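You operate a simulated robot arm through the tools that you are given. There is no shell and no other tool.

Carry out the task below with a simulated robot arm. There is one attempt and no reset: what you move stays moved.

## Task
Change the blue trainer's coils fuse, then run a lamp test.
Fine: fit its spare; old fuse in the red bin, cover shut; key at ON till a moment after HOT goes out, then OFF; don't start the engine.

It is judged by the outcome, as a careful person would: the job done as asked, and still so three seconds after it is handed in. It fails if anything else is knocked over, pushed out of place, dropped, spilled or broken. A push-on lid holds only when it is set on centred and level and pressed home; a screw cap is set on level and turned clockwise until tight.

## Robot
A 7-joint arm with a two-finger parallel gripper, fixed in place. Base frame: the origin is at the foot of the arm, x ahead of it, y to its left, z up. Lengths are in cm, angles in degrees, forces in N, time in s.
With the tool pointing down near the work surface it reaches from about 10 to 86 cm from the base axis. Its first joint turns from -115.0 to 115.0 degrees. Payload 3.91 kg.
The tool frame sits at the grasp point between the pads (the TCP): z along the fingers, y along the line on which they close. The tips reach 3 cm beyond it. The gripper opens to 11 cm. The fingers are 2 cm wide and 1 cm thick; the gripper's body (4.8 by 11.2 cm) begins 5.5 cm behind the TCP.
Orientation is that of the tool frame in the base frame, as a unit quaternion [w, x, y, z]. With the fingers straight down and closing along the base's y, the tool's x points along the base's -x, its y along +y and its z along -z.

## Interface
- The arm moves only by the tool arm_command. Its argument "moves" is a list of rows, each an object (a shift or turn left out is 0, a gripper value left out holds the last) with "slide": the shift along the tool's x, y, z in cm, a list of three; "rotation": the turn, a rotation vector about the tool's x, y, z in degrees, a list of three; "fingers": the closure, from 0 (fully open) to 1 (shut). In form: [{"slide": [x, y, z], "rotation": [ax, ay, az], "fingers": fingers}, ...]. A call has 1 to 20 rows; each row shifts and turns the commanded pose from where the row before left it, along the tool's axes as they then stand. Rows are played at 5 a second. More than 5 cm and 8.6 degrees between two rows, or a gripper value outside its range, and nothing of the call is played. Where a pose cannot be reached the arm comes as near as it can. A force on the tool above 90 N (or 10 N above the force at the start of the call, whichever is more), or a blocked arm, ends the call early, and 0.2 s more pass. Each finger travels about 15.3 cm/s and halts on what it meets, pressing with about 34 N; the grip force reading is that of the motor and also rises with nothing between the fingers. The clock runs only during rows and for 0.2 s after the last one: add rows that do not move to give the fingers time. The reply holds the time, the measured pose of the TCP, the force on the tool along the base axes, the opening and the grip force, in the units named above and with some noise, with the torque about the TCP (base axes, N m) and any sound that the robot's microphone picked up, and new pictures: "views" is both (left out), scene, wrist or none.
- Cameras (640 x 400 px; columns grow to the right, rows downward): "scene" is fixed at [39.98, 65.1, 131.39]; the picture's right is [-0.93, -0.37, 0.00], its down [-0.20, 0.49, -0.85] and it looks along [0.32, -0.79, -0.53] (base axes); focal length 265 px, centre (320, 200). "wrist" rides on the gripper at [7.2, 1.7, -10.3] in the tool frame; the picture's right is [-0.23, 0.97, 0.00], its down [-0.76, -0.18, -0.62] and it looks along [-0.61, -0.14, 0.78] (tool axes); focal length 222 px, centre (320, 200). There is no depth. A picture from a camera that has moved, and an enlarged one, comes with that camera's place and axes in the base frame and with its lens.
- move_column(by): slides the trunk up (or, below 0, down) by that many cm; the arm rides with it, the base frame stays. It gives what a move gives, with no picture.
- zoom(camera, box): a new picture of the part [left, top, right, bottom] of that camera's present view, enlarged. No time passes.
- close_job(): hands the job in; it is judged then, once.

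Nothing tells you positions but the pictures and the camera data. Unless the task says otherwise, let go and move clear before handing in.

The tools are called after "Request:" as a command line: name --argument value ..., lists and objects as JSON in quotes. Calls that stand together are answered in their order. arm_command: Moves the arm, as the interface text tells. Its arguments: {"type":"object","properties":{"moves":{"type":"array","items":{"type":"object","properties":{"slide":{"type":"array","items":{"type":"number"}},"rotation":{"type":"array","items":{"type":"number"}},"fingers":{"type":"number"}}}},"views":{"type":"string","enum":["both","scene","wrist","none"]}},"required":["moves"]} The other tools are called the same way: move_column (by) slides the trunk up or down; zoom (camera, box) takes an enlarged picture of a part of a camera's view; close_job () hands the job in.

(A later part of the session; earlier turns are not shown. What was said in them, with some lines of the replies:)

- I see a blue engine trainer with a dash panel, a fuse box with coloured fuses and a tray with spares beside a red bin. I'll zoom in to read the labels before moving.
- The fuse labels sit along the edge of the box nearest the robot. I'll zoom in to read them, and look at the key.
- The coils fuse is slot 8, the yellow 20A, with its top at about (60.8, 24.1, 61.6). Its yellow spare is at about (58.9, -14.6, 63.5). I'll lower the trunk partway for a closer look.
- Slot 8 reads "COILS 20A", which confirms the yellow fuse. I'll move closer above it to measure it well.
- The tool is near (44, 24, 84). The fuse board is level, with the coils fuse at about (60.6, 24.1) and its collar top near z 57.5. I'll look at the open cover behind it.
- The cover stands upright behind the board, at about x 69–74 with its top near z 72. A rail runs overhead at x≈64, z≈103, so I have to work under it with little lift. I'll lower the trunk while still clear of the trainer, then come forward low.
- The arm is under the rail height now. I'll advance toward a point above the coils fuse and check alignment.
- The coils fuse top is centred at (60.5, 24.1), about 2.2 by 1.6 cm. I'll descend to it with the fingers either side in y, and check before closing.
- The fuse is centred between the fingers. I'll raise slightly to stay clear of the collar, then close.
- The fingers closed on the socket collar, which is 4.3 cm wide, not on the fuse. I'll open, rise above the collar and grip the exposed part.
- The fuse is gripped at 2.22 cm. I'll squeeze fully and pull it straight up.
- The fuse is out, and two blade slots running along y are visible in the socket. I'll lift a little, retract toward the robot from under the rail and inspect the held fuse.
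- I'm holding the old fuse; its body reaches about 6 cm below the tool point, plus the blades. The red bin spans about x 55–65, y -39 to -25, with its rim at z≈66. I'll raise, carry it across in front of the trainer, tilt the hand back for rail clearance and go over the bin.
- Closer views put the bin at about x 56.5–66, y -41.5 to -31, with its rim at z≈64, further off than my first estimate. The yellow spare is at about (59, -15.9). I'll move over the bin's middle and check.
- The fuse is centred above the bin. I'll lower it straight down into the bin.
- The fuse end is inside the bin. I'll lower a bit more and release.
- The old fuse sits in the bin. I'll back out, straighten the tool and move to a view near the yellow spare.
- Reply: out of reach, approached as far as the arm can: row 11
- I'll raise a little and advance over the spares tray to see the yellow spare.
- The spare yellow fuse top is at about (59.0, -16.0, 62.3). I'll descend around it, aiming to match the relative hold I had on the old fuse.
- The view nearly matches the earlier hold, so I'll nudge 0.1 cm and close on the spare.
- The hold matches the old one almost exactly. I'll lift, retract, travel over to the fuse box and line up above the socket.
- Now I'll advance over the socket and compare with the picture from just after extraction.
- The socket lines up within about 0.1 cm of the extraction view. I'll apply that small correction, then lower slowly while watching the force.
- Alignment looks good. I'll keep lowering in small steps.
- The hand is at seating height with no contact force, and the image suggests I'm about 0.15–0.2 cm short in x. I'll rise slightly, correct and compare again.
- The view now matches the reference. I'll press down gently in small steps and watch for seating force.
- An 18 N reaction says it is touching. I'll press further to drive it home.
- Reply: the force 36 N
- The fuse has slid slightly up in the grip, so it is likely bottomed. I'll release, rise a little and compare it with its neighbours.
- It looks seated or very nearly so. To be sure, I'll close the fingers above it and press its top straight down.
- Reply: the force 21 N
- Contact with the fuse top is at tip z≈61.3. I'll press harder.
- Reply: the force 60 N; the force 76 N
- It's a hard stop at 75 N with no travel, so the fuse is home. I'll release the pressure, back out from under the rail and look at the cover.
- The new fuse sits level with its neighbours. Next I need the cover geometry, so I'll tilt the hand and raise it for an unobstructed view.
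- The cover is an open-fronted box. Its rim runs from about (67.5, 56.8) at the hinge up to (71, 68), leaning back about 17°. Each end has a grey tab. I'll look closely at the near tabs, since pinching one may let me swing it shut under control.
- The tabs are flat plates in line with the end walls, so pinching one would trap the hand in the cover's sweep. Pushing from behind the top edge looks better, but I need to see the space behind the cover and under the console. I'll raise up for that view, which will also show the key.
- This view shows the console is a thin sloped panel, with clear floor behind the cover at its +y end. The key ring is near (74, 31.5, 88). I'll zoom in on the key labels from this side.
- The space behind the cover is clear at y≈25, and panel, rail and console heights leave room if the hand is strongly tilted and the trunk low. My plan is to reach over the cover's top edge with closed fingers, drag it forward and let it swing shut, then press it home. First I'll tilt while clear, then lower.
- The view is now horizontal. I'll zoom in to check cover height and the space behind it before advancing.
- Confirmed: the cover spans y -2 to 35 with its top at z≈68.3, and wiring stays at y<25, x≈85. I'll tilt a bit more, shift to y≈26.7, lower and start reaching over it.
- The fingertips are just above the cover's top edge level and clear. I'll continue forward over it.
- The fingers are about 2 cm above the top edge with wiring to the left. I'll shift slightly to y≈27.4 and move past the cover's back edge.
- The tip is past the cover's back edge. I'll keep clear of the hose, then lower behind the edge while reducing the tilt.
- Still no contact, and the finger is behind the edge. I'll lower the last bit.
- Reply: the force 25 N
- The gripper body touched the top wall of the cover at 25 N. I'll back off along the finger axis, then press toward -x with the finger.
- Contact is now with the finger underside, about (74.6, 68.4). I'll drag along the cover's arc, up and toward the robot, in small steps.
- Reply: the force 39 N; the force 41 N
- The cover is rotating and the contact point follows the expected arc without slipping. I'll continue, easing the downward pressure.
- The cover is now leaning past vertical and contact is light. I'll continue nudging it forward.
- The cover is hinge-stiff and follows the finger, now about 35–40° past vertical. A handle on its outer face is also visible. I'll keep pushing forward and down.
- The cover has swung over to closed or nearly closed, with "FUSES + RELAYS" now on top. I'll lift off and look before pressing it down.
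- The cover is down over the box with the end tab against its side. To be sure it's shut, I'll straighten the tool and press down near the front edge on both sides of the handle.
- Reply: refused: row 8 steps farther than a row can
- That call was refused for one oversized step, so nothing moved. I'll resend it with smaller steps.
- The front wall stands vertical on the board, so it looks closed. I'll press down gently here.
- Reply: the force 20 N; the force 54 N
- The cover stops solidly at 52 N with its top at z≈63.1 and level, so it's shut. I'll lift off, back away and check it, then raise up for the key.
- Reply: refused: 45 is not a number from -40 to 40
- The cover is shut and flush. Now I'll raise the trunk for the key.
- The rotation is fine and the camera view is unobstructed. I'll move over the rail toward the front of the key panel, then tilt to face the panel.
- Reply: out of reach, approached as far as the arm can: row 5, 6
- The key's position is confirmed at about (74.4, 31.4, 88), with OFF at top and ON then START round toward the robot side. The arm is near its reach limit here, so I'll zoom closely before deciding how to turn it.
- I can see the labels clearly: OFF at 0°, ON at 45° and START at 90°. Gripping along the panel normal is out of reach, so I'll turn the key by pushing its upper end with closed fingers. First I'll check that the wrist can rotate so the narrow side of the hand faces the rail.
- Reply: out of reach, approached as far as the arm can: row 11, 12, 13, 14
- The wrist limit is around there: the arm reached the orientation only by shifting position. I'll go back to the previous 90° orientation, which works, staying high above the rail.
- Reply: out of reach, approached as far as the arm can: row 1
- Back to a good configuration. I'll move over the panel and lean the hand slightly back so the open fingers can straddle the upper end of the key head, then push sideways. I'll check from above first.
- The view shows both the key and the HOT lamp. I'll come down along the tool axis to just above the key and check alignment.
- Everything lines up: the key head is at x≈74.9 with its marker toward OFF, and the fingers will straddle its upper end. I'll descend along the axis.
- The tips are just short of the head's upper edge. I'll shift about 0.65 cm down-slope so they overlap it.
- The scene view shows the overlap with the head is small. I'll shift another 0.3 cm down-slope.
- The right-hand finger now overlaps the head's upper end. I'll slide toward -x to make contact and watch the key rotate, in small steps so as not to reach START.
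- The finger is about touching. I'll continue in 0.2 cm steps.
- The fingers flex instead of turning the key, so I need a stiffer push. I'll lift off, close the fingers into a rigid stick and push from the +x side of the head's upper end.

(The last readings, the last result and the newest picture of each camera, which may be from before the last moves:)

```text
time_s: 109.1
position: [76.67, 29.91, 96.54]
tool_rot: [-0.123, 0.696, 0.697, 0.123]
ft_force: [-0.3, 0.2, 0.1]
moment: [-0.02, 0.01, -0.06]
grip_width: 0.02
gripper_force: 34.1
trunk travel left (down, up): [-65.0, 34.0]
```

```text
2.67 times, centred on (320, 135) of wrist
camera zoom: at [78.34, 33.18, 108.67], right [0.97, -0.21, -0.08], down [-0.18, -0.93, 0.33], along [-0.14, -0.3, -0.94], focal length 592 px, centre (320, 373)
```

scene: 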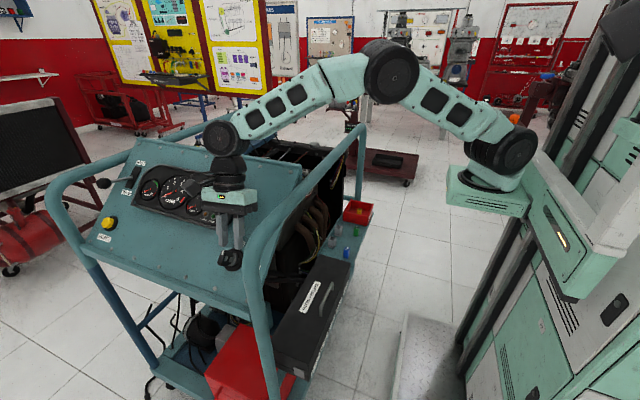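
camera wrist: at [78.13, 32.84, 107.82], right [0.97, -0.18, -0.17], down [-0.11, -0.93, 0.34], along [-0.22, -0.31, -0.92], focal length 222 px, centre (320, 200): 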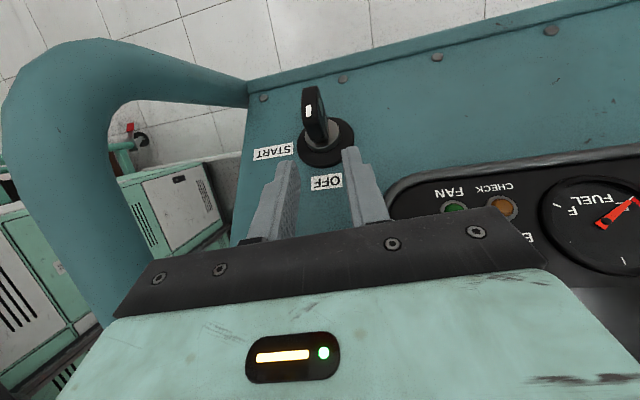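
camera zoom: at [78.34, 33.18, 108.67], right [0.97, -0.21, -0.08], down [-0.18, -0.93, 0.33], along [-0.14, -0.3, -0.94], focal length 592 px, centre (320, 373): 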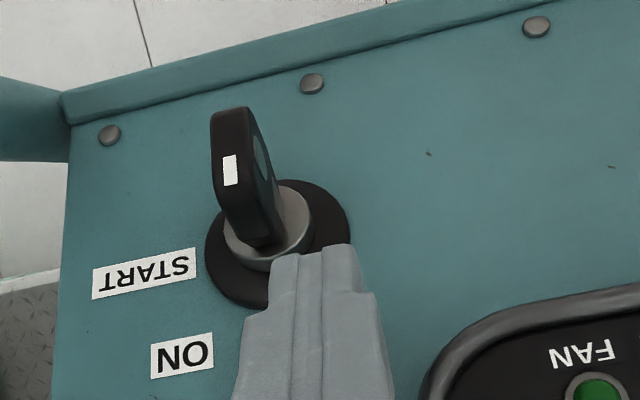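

Request:
arm_command --moves '[{"slide": [0, 0.35, 0]}, {"slide": [0, 0, 1.6]}, {"slide": [0, 0, 1.6]}, {}]' --views "none"

Request:
zoom --camera "wrist" --box '[200, 60, 440, 210]'

Request:
zoom --camera "scene" --box '[205, 215, 275, 280]'

```text
time_s: 110.1
position: [77.0, 31.02, 93.54]
tool_rot: [-0.122, 0.697, 0.696, 0.124]
ft_force: [-0.2, 0.4, -0.3]
moment: [0.02, 0.0, -0.04]
grip_width: 0.01
gripper_force: 34.2
trunk travel left (down, up): [-65.0, 34.0]
```

```text
2.67 times, centred on (320, 135) of wrist
camera zoom: at [78.74, 34.27, 105.61], right [0.97, -0.21, -0.08], down [-0.18, -0.93, 0.32], along [-0.14, -0.3, -0.94], focal length 592 px, centre (320, 373)
```

zoom: 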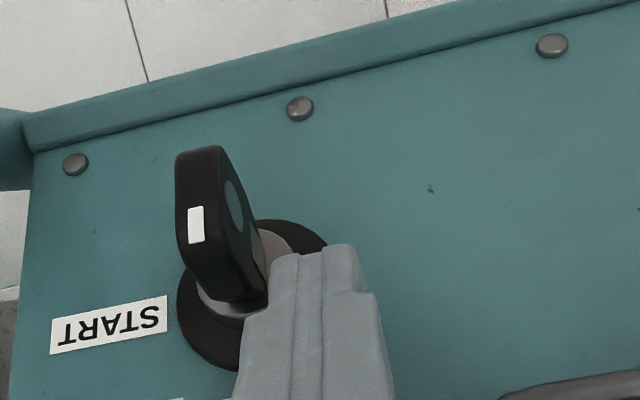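

```text
6.15 times, centred on (240, 248) of scene
camera zoom: at [39.98, 65.1, 131.39], right [-0.93, -0.37, 0.0], down [-0.2, 0.49, -0.85], along [0.32, -0.79, -0.53], focal length 1630 px, centre (812, -92)
```

zoom: 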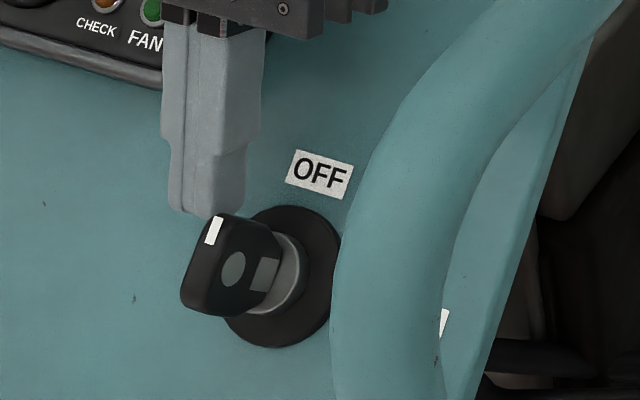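

The stick is beside the head's upper end. I'll push toward -x step by step.

Request:
arm_command --moves '[{"slide": [0, -0.35, 0]}, {"slide": [0, -0.3, 0]}, {}]' --views "none"

Request:
arm_command --moves '[{"slide": [0, -0.15, 0]}, {"slide": [0, -0.1, 0]}, {}]' --views "none"

Request:
zoom --camera "wrist" --box '[200, 60, 440, 210]'

```text
time_s: 110.9
position: [76.29, 31.03, 93.61]
tool_rot: [-0.122, 0.697, 0.696, 0.123]
ft_force: [-0.3, 0.0, 0.1]
moment: [0.0, 0.01, -0.02]
grip_width: 0.03
gripper_force: 34.1
trunk travel left (down, up): [-65.0, 34.0]
```

```text
time_s: 111.7
position: [76.2, 31.05, 93.6]
tool_rot: [-0.121, 0.697, 0.696, 0.124]
ft_force: [2.4, 0.5, 0.6]
moment: [0.03, -0.05, -0.04]
grip_width: 0.0
gripper_force: 34.3
trunk travel left (down, up): [-65.0, 34.0]
```

```text
2.67 times, centred on (320, 135) of wrist
camera zoom: at [77.95, 34.29, 105.73], right [0.97, -0.21, -0.07], down [-0.18, -0.93, 0.32], along [-0.14, -0.3, -0.94], focal length 592 px, centre (320, 373)
```

zoom: 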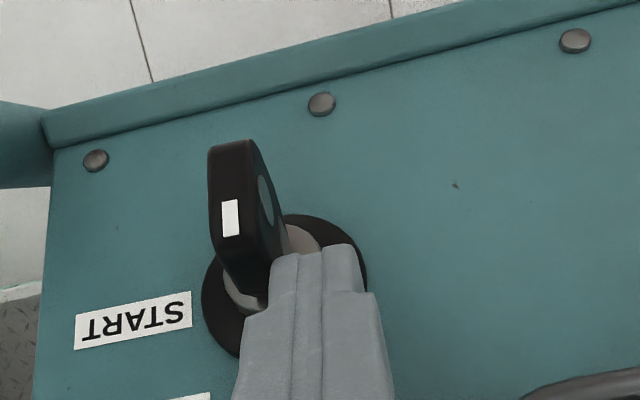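

Request:
arm_command --moves '[{"slide": [0, -0.15, 0]}, {}]' --views "none"

Request:
arm_command --moves '[{"slide": [0, -0.12, 0]}, {}]' --views "none"

Request:
zoom --camera "wrist" --box '[200, 60, 440, 210]'

```text
time_s: 112.3
position: [76.17, 30.94, 93.64]
tool_rot: [-0.122, 0.697, 0.696, 0.124]
ft_force: [8.0, 1.0, 3.7]
moment: [0.12, -0.15, -0.13]
grip_width: 0.0
gripper_force: 34.1
trunk travel left (down, up): [-65.0, 34.0]
```

```text
time_s: 112.9
position: [75.73, 31.1, 93.34]
tool_rot: [-0.123, 0.697, 0.696, 0.122]
ft_force: [-0.8, 0.6, -0.6]
moment: [0.01, -0.01, -0.02]
grip_width: 0.0
gripper_force: 33.7
trunk travel left (down, up): [-65.0, 34.0]
```

```text
2.67 times, centred on (320, 135) of wrist
camera zoom: at [77.5, 34.37, 105.57], right [0.97, -0.21, -0.08], down [-0.18, -0.93, 0.33], along [-0.14, -0.3, -0.94], focal length 592 px, centre (320, 373)
```

zoom: 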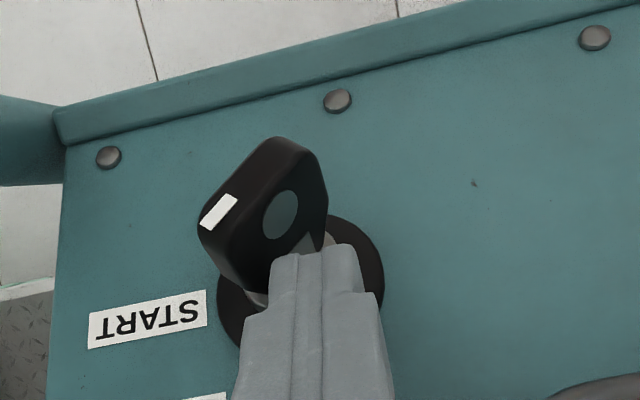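

The key snapped round to about 45°, which is ON. I'll look at the lamps straight away.

Request:
zoom --camera "scene" --box '[180, 180, 270, 270]'

Request:
zoom --camera "wrist" --box '[340, 60, 640, 260]'

```text
4.44 times, centred on (225, 225) of scene
camera zoom: at [39.98, 65.1, 131.39], right [-0.93, -0.37, 0.0], down [-0.2, 0.49, -0.85], along [0.32, -0.79, -0.53], focal length 1178 px, centre (742, 89)
```

zoom: 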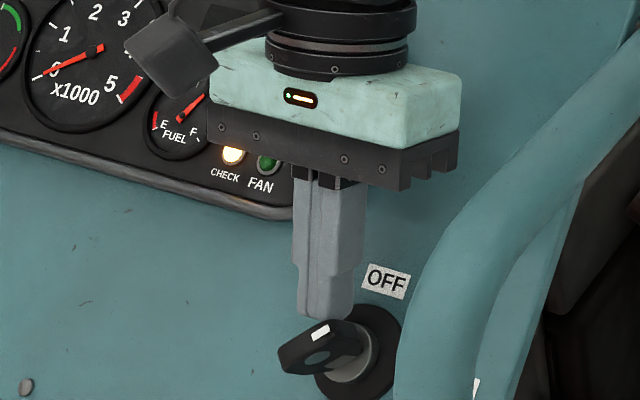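

```text
2.00 times, centred on (490, 160) of wrist
camera zoom: at [77.5, 34.37, 105.57], right [0.97, -0.21, -0.08], down [-0.18, -0.93, 0.33], along [-0.14, -0.3, -0.94], focal length 444 px, centre (-20, 280)
```

zoom: 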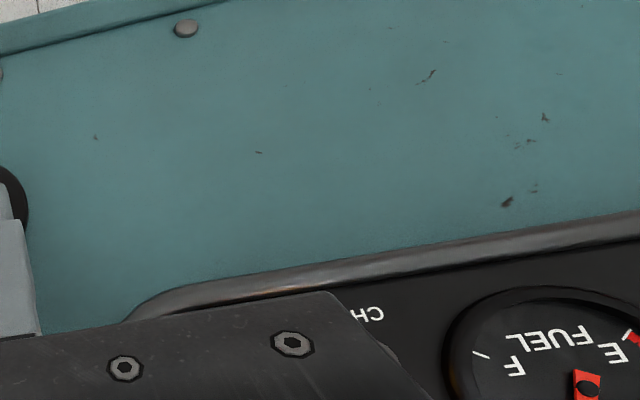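

ON is confirmed: CHECK is lit and the fuel gauge has risen. I'll lift away so I can see the HOT lamp, opening the fingers ready for the return.

Request:
arm_command --moves '[{"slide": [0, 0.5, 0]}, {"slide": [0, 0, -4.8]}, {"slide": [0, 0, -4.8], "fingers": 0.545}]' --views "wrist"

Request:
zoom --camera "wrist" --box '[240, 60, 520, 230]'

Request:
zoom --camera "scene" --box '[180, 180, 270, 270]'

```text
time_s: 113.7
position: [76.26, 27.78, 102.7]
tool_rot: [-0.122, 0.697, 0.696, 0.123]
ft_force: [0.9, -0.4, -0.7]
moment: [-0.02, 0.01, -0.01]
grip_width: 5.01
gripper_force: 0.0
trunk travel left (down, up): [-65.0, 34.0]
camera wrist: at [77.92, 31.09, 114.75], right [0.97, -0.21, -0.08], down [-0.18, -0.93, 0.33], along [-0.14, -0.3, -0.94], focal length 222 px, centre (320, 200)
```

wrist: 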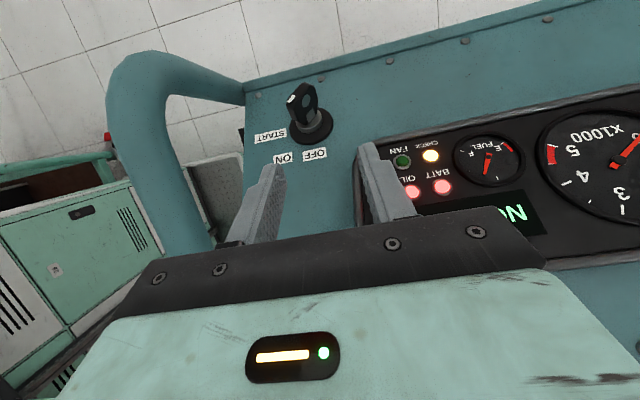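

```text
2.29 times, centred on (380, 145) of wrist
camera zoom: at [77.92, 31.09, 114.75], right [0.97, -0.21, -0.08], down [-0.18, -0.93, 0.33], along [-0.14, -0.3, -0.94], focal length 508 px, centre (183, 326)
```

zoom: 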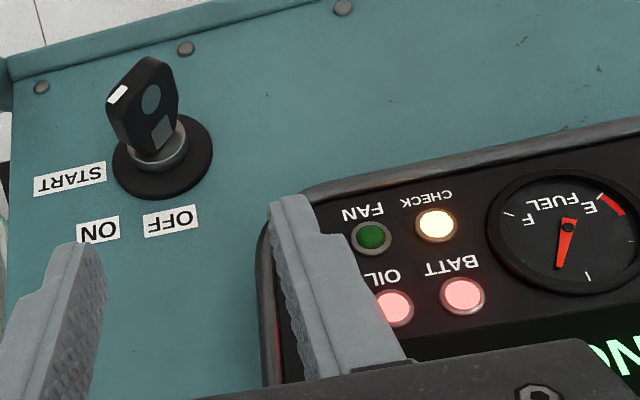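

```text
4.44 times, centred on (225, 225) of scene
camera zoom: at [39.98, 65.1, 131.39], right [-0.93, -0.37, 0.0], down [-0.2, 0.49, -0.85], along [0.32, -0.79, -0.53], focal length 1178 px, centre (742, 89)
```

zoom: 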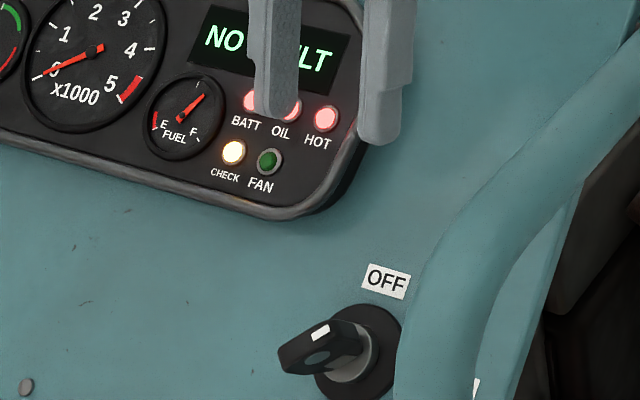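

HOT is lit and visible between the fingers in the scene view, and the display reads "NO FAULT". I'll wait in short steps and watch HOT.

Request:
arm_command --moves '[{}, {}, {}]' --views "none"

Request:
zoom --camera "scene" --box '[210, 180, 270, 230]'

Request:
arm_command --moves '[{}, {}, {}]' --views "none"

Request:
zoom --camera "scene" --box '[210, 180, 270, 230]'

```text
time_s: 114.5
position: [76.12, 27.9, 102.73]
tool_rot: [-0.121, 0.696, 0.697, 0.123]
ft_force: [-0.8, -0.1, 0.5]
moment: [0.03, 0.02, -0.02]
grip_width: 5.0
gripper_force: 0.1
trunk travel left (down, up): [-65.0, 34.0]
```

```text
8.00 times, centred on (240, 205) of scene
camera zoom: at [39.98, 65.1, 131.39], right [-0.93, -0.37, 0.0], down [-0.2, 0.49, -0.85], along [0.32, -0.79, -0.53], focal length 2119 px, centre (960, 160)
```

zoom: 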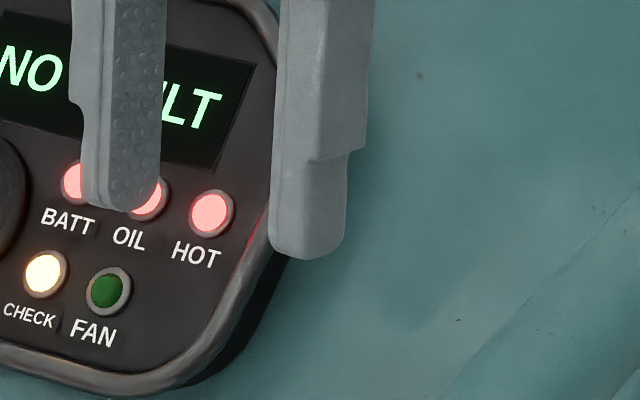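

```text
time_s: 115.3
position: [76.24, 27.8, 102.67]
tool_rot: [-0.122, 0.696, 0.696, 0.124]
ft_force: [0.4, -0.2, 0.6]
moment: [-0.03, 0.01, 0.0]
grip_width: 5.02
gripper_force: 0.0
trunk travel left (down, up): [-65.0, 34.0]
```

```text
8.00 times, centred on (240, 205) of scene
camera zoom: at [39.98, 65.1, 131.39], right [-0.93, -0.37, 0.0], down [-0.2, 0.49, -0.85], along [0.32, -0.79, -0.53], focal length 2119 px, centre (960, 160)
```

zoom: 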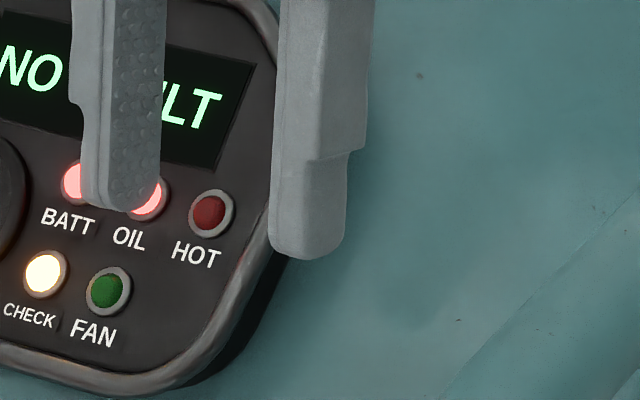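

HOT has just gone out (t≈115.3 s). I'll descend around the key head now to turn it back to OFF.

Request:
arm_command --moves '[{"slide": [0.05, -1.0, 3.4]}, {"slide": [0.06, 0, 4]}, {"slide": [0.06, 0, 2.0]}, {}]' --views "none"

Request:
zoom --camera "wrist" --box '[200, 60, 440, 210]'

Request:
zoom --camera "scene" --box '[205, 215, 275, 280]'

```text
time_s: 116.3
position: [75.17, 31.26, 93.79]
tool_rot: [-0.123, 0.696, 0.696, 0.123]
ft_force: [-0.8, 0.9, 0.0]
moment: [0.0, -0.01, 0.01]
grip_width: 4.99
gripper_force: 0.1
trunk travel left (down, up): [-65.0, 34.0]
```

```text
2.67 times, centred on (320, 135) of wrist
camera zoom: at [76.88, 34.51, 105.88], right [0.97, -0.21, -0.08], down [-0.18, -0.93, 0.33], along [-0.14, -0.3, -0.94], focal length 592 px, centre (320, 373)
```

zoom: 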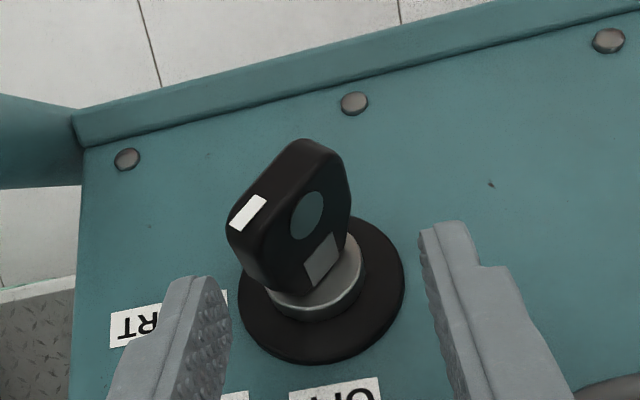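

```text
6.15 times, centred on (240, 248) of scene
camera zoom: at [39.98, 65.1, 131.39], right [-0.93, -0.37, 0.0], down [-0.2, 0.49, -0.85], along [0.32, -0.79, -0.53], focal length 1630 px, centre (812, -92)
```

zoom: 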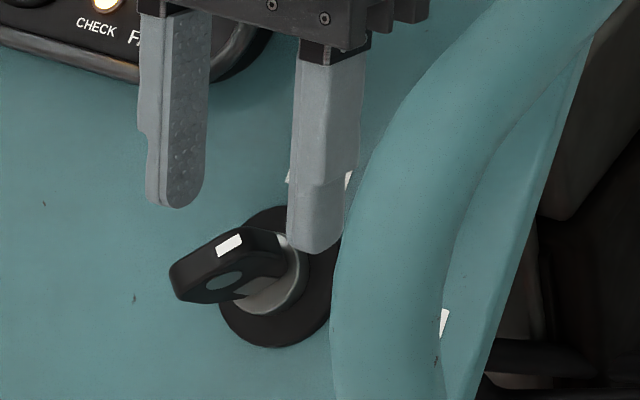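

I need about 0.8 cm more overlap down-slope; then closing the fingers will square the key back to OFF.

Request:
arm_command --moves '[{"slide": [0.24, 0, 0.35]}, {"slide": [0.24, 0, 0.35]}, {"fingers": 0.7}, {"fingers": 0.8}, {}]' --views "none"

Request:
zoom --camera "wrist" --box '[200, 60, 440, 210]'

Request:
zoom --camera "scene" --box '[205, 215, 275, 280]'

```text
time_s: 117.5
position: [75.1, 31.97, 93.3]
tool_rot: [-0.122, 0.696, 0.697, 0.121]
ft_force: [-27.7, -8.9, 5.0]
moment: [-0.32, 0.69, 0.48]
grip_width: 3.57
gripper_force: 14.3
trunk travel left (down, up): [-65.0, 34.0]
```

```text
2.67 times, centred on (320, 135) of wrist
camera zoom: at [76.72, 35.17, 105.41], right [0.97, -0.21, -0.08], down [-0.18, -0.93, 0.33], along [-0.14, -0.3, -0.94], focal length 592 px, centre (320, 373)
```

zoom: 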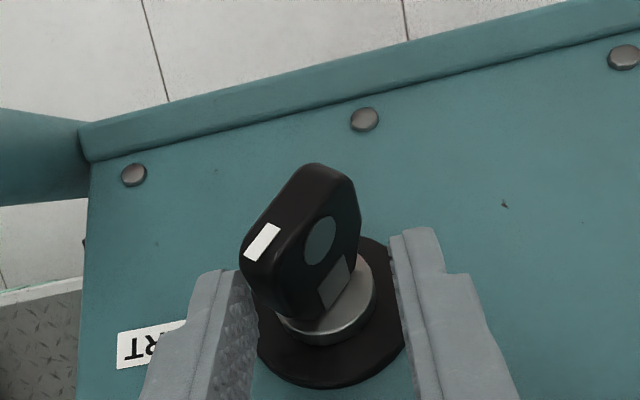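

```text
6.15 times, centred on (240, 248) of scene
camera zoom: at [39.98, 65.1, 131.39], right [-0.93, -0.37, 0.0], down [-0.2, 0.49, -0.85], along [0.32, -0.79, -0.53], focal length 1630 px, centre (812, -92)
```

zoom: 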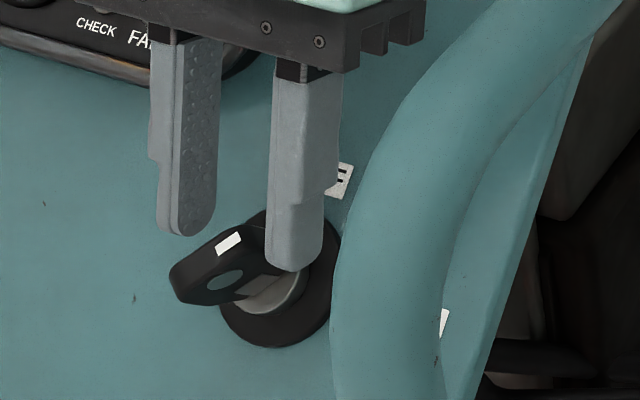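

The finger is pressing the key's end at 28 N but hasn't broken the detent yet. I'll close harder and add a small +x motion.

Request:
arm_command --moves '[{"fingers": 1}, {"slide": [0, 0.3, 0]}, {"slide": [0, 0.2, 0]}, {}]' --views "none"

Request:
zoom --camera "wrist" --box '[200, 60, 440, 210]'

Request:
zoom --camera "scene" --box '[205, 195, 275, 280]'

```text
time_s: 118.5
position: [74.85, 31.92, 93.56]
tool_rot: [-0.128, 0.694, 0.699, 0.114]
ft_force: [-72.6, -25.7, 27.4]
moment: [-0.69, 1.57, 0.94]
grip_width: 1.19
gripper_force: 45.6
trunk travel left (down, up): [-65.0, 34.0]
```

```text
2.67 times, centred on (320, 135) of wrist
camera zoom: at [76.72, 35.19, 105.56], right [0.97, -0.2, -0.09], down [-0.16, -0.93, 0.33], along [-0.15, -0.31, -0.94], focal length 592 px, centre (320, 373)
```

zoom: 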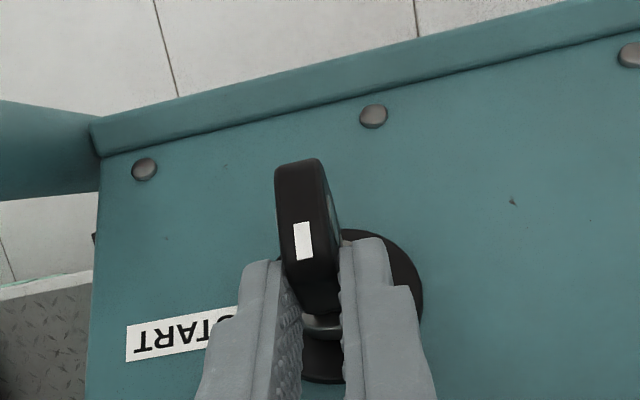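

```text
4.71 times, centred on (240, 238) of scene
camera zoom: at [39.98, 65.1, 131.39], right [-0.93, -0.37, 0.0], down [-0.2, 0.49, -0.85], along [0.32, -0.79, -0.53], focal length 1247 px, centre (696, 24)
```

zoom: 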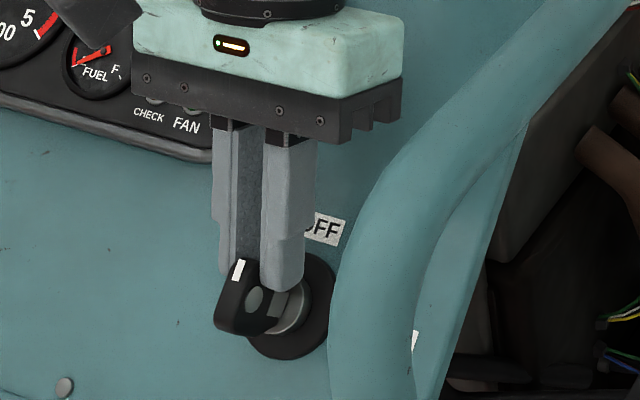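

The key is back at OFF: marker at the top, gauge dropped, CHECK out. I'll open the fingers gradually to release the load, then check.

Request:
arm_command --moves '[{"fingers": 0.85}, {"slide": [0, -0.25, 0], "fingers": 0.75}, {"slide": [0, -0.25, 0], "fingers": 0.65}, {}]' --views "none"

Request:
zoom --camera "wrist" --box '[200, 60, 440, 210]'

```text
time_s: 119.5
position: [75.48, 31.76, 93.38]
tool_rot: [-0.122, 0.697, 0.696, 0.123]
ft_force: [-0.2, 0.1, -0.6]
moment: [0.0, 0.02, 0.01]
grip_width: 3.84
gripper_force: 0.1
trunk travel left (down, up): [-65.0, 34.0]
```

```text
2.67 times, centred on (320, 135) of wrist
camera zoom: at [77.09, 35.08, 105.49], right [0.97, -0.22, -0.07], down [-0.18, -0.93, 0.33], along [-0.14, -0.3, -0.94], focal length 592 px, centre (320, 373)
```

zoom: 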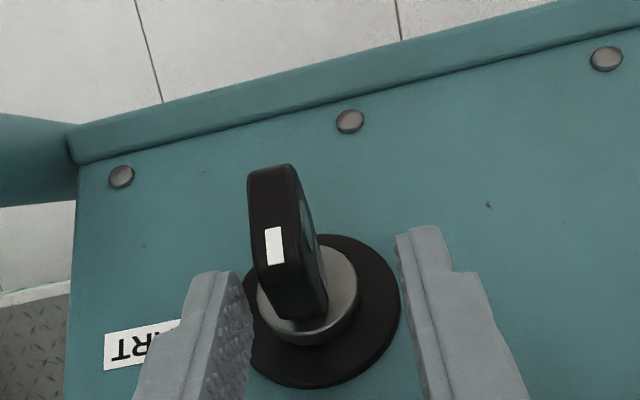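

The key sits free at OFF. I'll lift clear along the tool axis and then back away over the rail.

Request:
arm_command --moves '[{"slide": [0, 0, -2]}, {"slide": [0, 0, -4]}, {"slide": [0, 0, -4.5]}, {"slide": [0, 0, -4.5]}, {"slide": [0, 0, -4.5]}, {}]'

Request:
zoom --camera "wrist" --box '[240, 0, 560, 220]'

Request:
zoom --camera "scene" --box '[80, 120, 380, 390]'

```text
time_s: 120.9
position: [75.46, 25.19, 111.72]
tool_rot: [-0.122, 0.696, 0.697, 0.123]
ft_force: [0.0, -0.1, 0.2]
moment: [0.01, 0.03, 0.02]
grip_width: 3.84
gripper_force: 0.0
trunk travel left (down, up): [-65.0, 34.0]
camera wrist: at [77.06, 28.46, 123.74], right [0.97, -0.21, -0.08], down [-0.18, -0.93, 0.33], along [-0.14, -0.3, -0.94], focal length 222 px, centre (320, 200)
```

scene: 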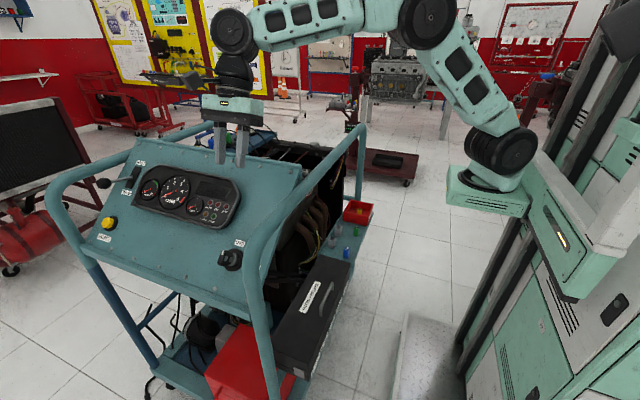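
wrist: 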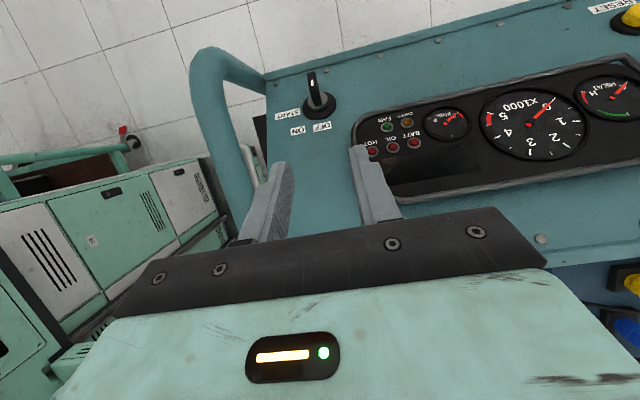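

```text
1.82 times, centred on (400, 110) of wrist
camera zoom: at [77.06, 28.46, 123.74], right [0.97, -0.21, -0.08], down [-0.18, -0.93, 0.33], along [-0.14, -0.3, -0.94], focal length 404 px, centre (174, 364)
```

zoom: 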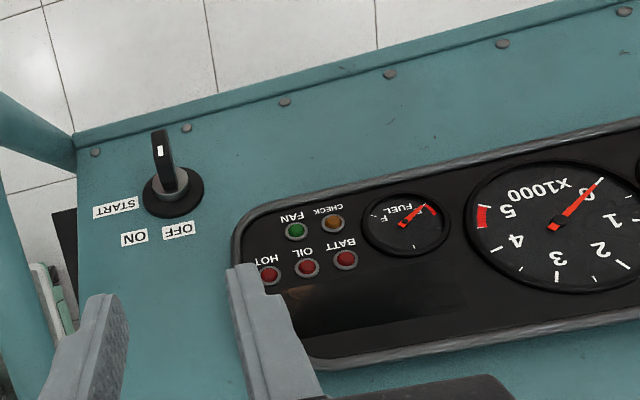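

```text
1.48 times, centred on (230, 255) of scene
camera zoom: at [39.98, 65.1, 131.39], right [-0.93, -0.37, 0.0], down [-0.2, 0.49, -0.85], along [0.32, -0.79, -0.53], focal length 392 px, centre (453, 118)
```

zoom: 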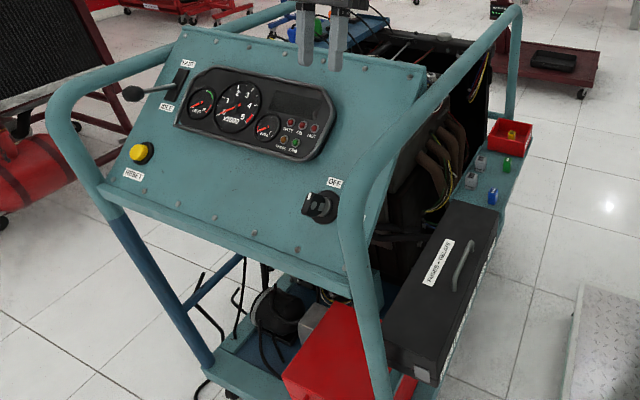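

The key is at OFF, all lamps are out, the cover is shut and the old fuse is in the bin. I'll back the arm clear of the trainer and take a last look.

Request:
arm_command --moves '[{"slide": [0, -4.7, 0]}, {"slide": [0, -4.7, 0]}, {"slide": [0, -4.7, 0]}, {"slide": [0, -4.7, 0]}, {"slide": [0, -4.7, 0]}, {"slide": [0, -4.7, 0]}, {}]'

Request:
zoom --camera "scene" --box '[270, 190, 400, 390]'

Request:
zoom --camera "scene" --box '[80, 140, 270, 280]'

```text
time_s: 122.5
position: [47.21, 25.27, 111.76]
tool_rot: [-0.123, 0.696, 0.696, 0.123]
ft_force: [-0.1, -0.4, 0.2]
moment: [-0.02, 0.0, -0.03]
grip_width: 3.86
gripper_force: 0.0
trunk travel left (down, up): [-65.0, 34.0]
camera wrist: at [48.87, 28.45, 123.98], right [0.97, -0.21, -0.08], down [-0.18, -0.93, 0.32], along [-0.14, -0.3, -0.94], focal length 222 px, centre (320, 200)
```

scene: 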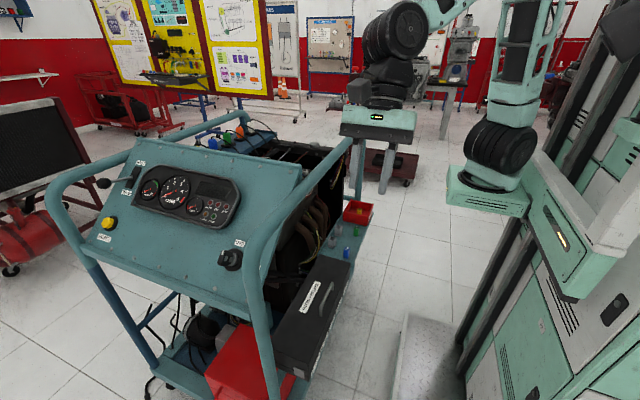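
wrist: 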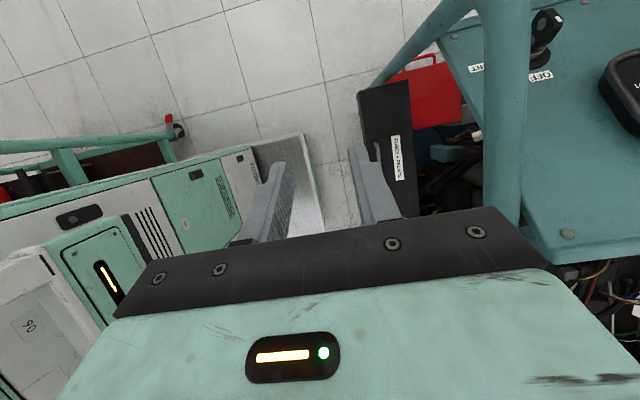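

```text
2.00 times, centred on (335, 290) of scene
camera zoom: at [39.98, 65.1, 131.39], right [-0.93, -0.37, 0.0], down [-0.2, 0.49, -0.85], along [0.32, -0.79, -0.53], focal length 530 px, centre (290, 20)
```

zoom: 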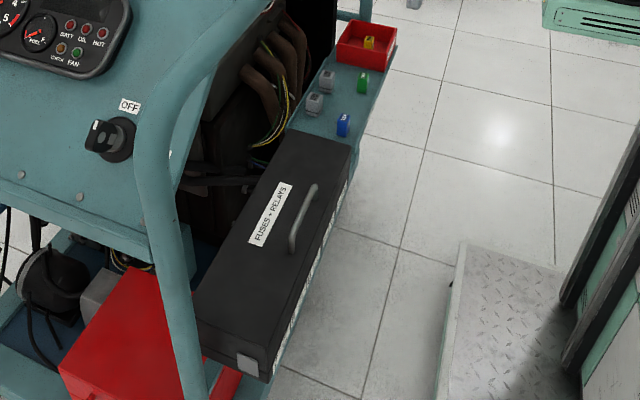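

```text
2.86 times, centred on (175, 210) of scene
camera zoom: at [39.98, 65.1, 131.39], right [-0.93, -0.37, 0.0], down [-0.2, 0.49, -0.85], along [0.32, -0.79, -0.53], focal length 757 px, centre (734, 171)
```

zoom: 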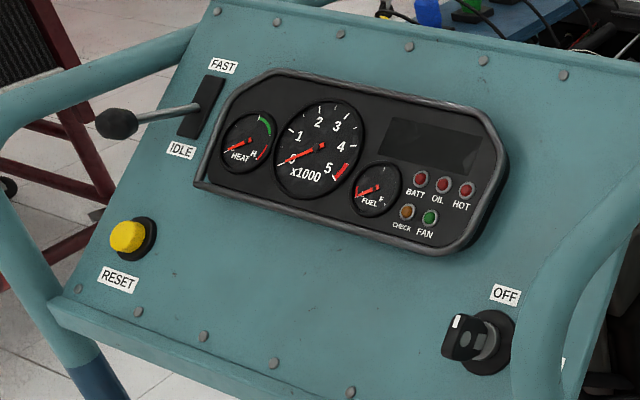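

Everything checks out: the spare is fitted, the old fuse is in the red bin, the cover is shut, the key is at OFF with the lamps out, and the arm is clear. I'm handing the job in.

Request:
close_job

```text
The job is handed in.
```

The coils fuse is changed and the lamp test is done. I've handed the job in, but the judgement hasn't come back.

- **Fuse:** The old 20A fuse from slot 8 (COILS) is in the red bin. The yellow spare is in its place, pressed down until it stopped solidly and level with its neighbours.
- **Cover:** It is shut and sits level. I pressed it down near one end of the front edge, and it was solid under about 50 N.
- **Lamp test:** I turned the key to ON; CHECK, BATT, OIL and HOT lit and the display read "NO FAULT". HOT went out about 2.5 seconds after ON. The key was back at OFF by about 3 seconds after that, because the first push didn't break the detent. All lamps are now out.
- **Engine:** It was not started; the key never went past ON.

Two contacts were harder than I intended. The gripper first closed on the socket collar instead of the fuse, and its body touched the cover's top wall at about 25 N while I reached behind it. I saw no damage from either, and nothing else looks moved or knocked over.
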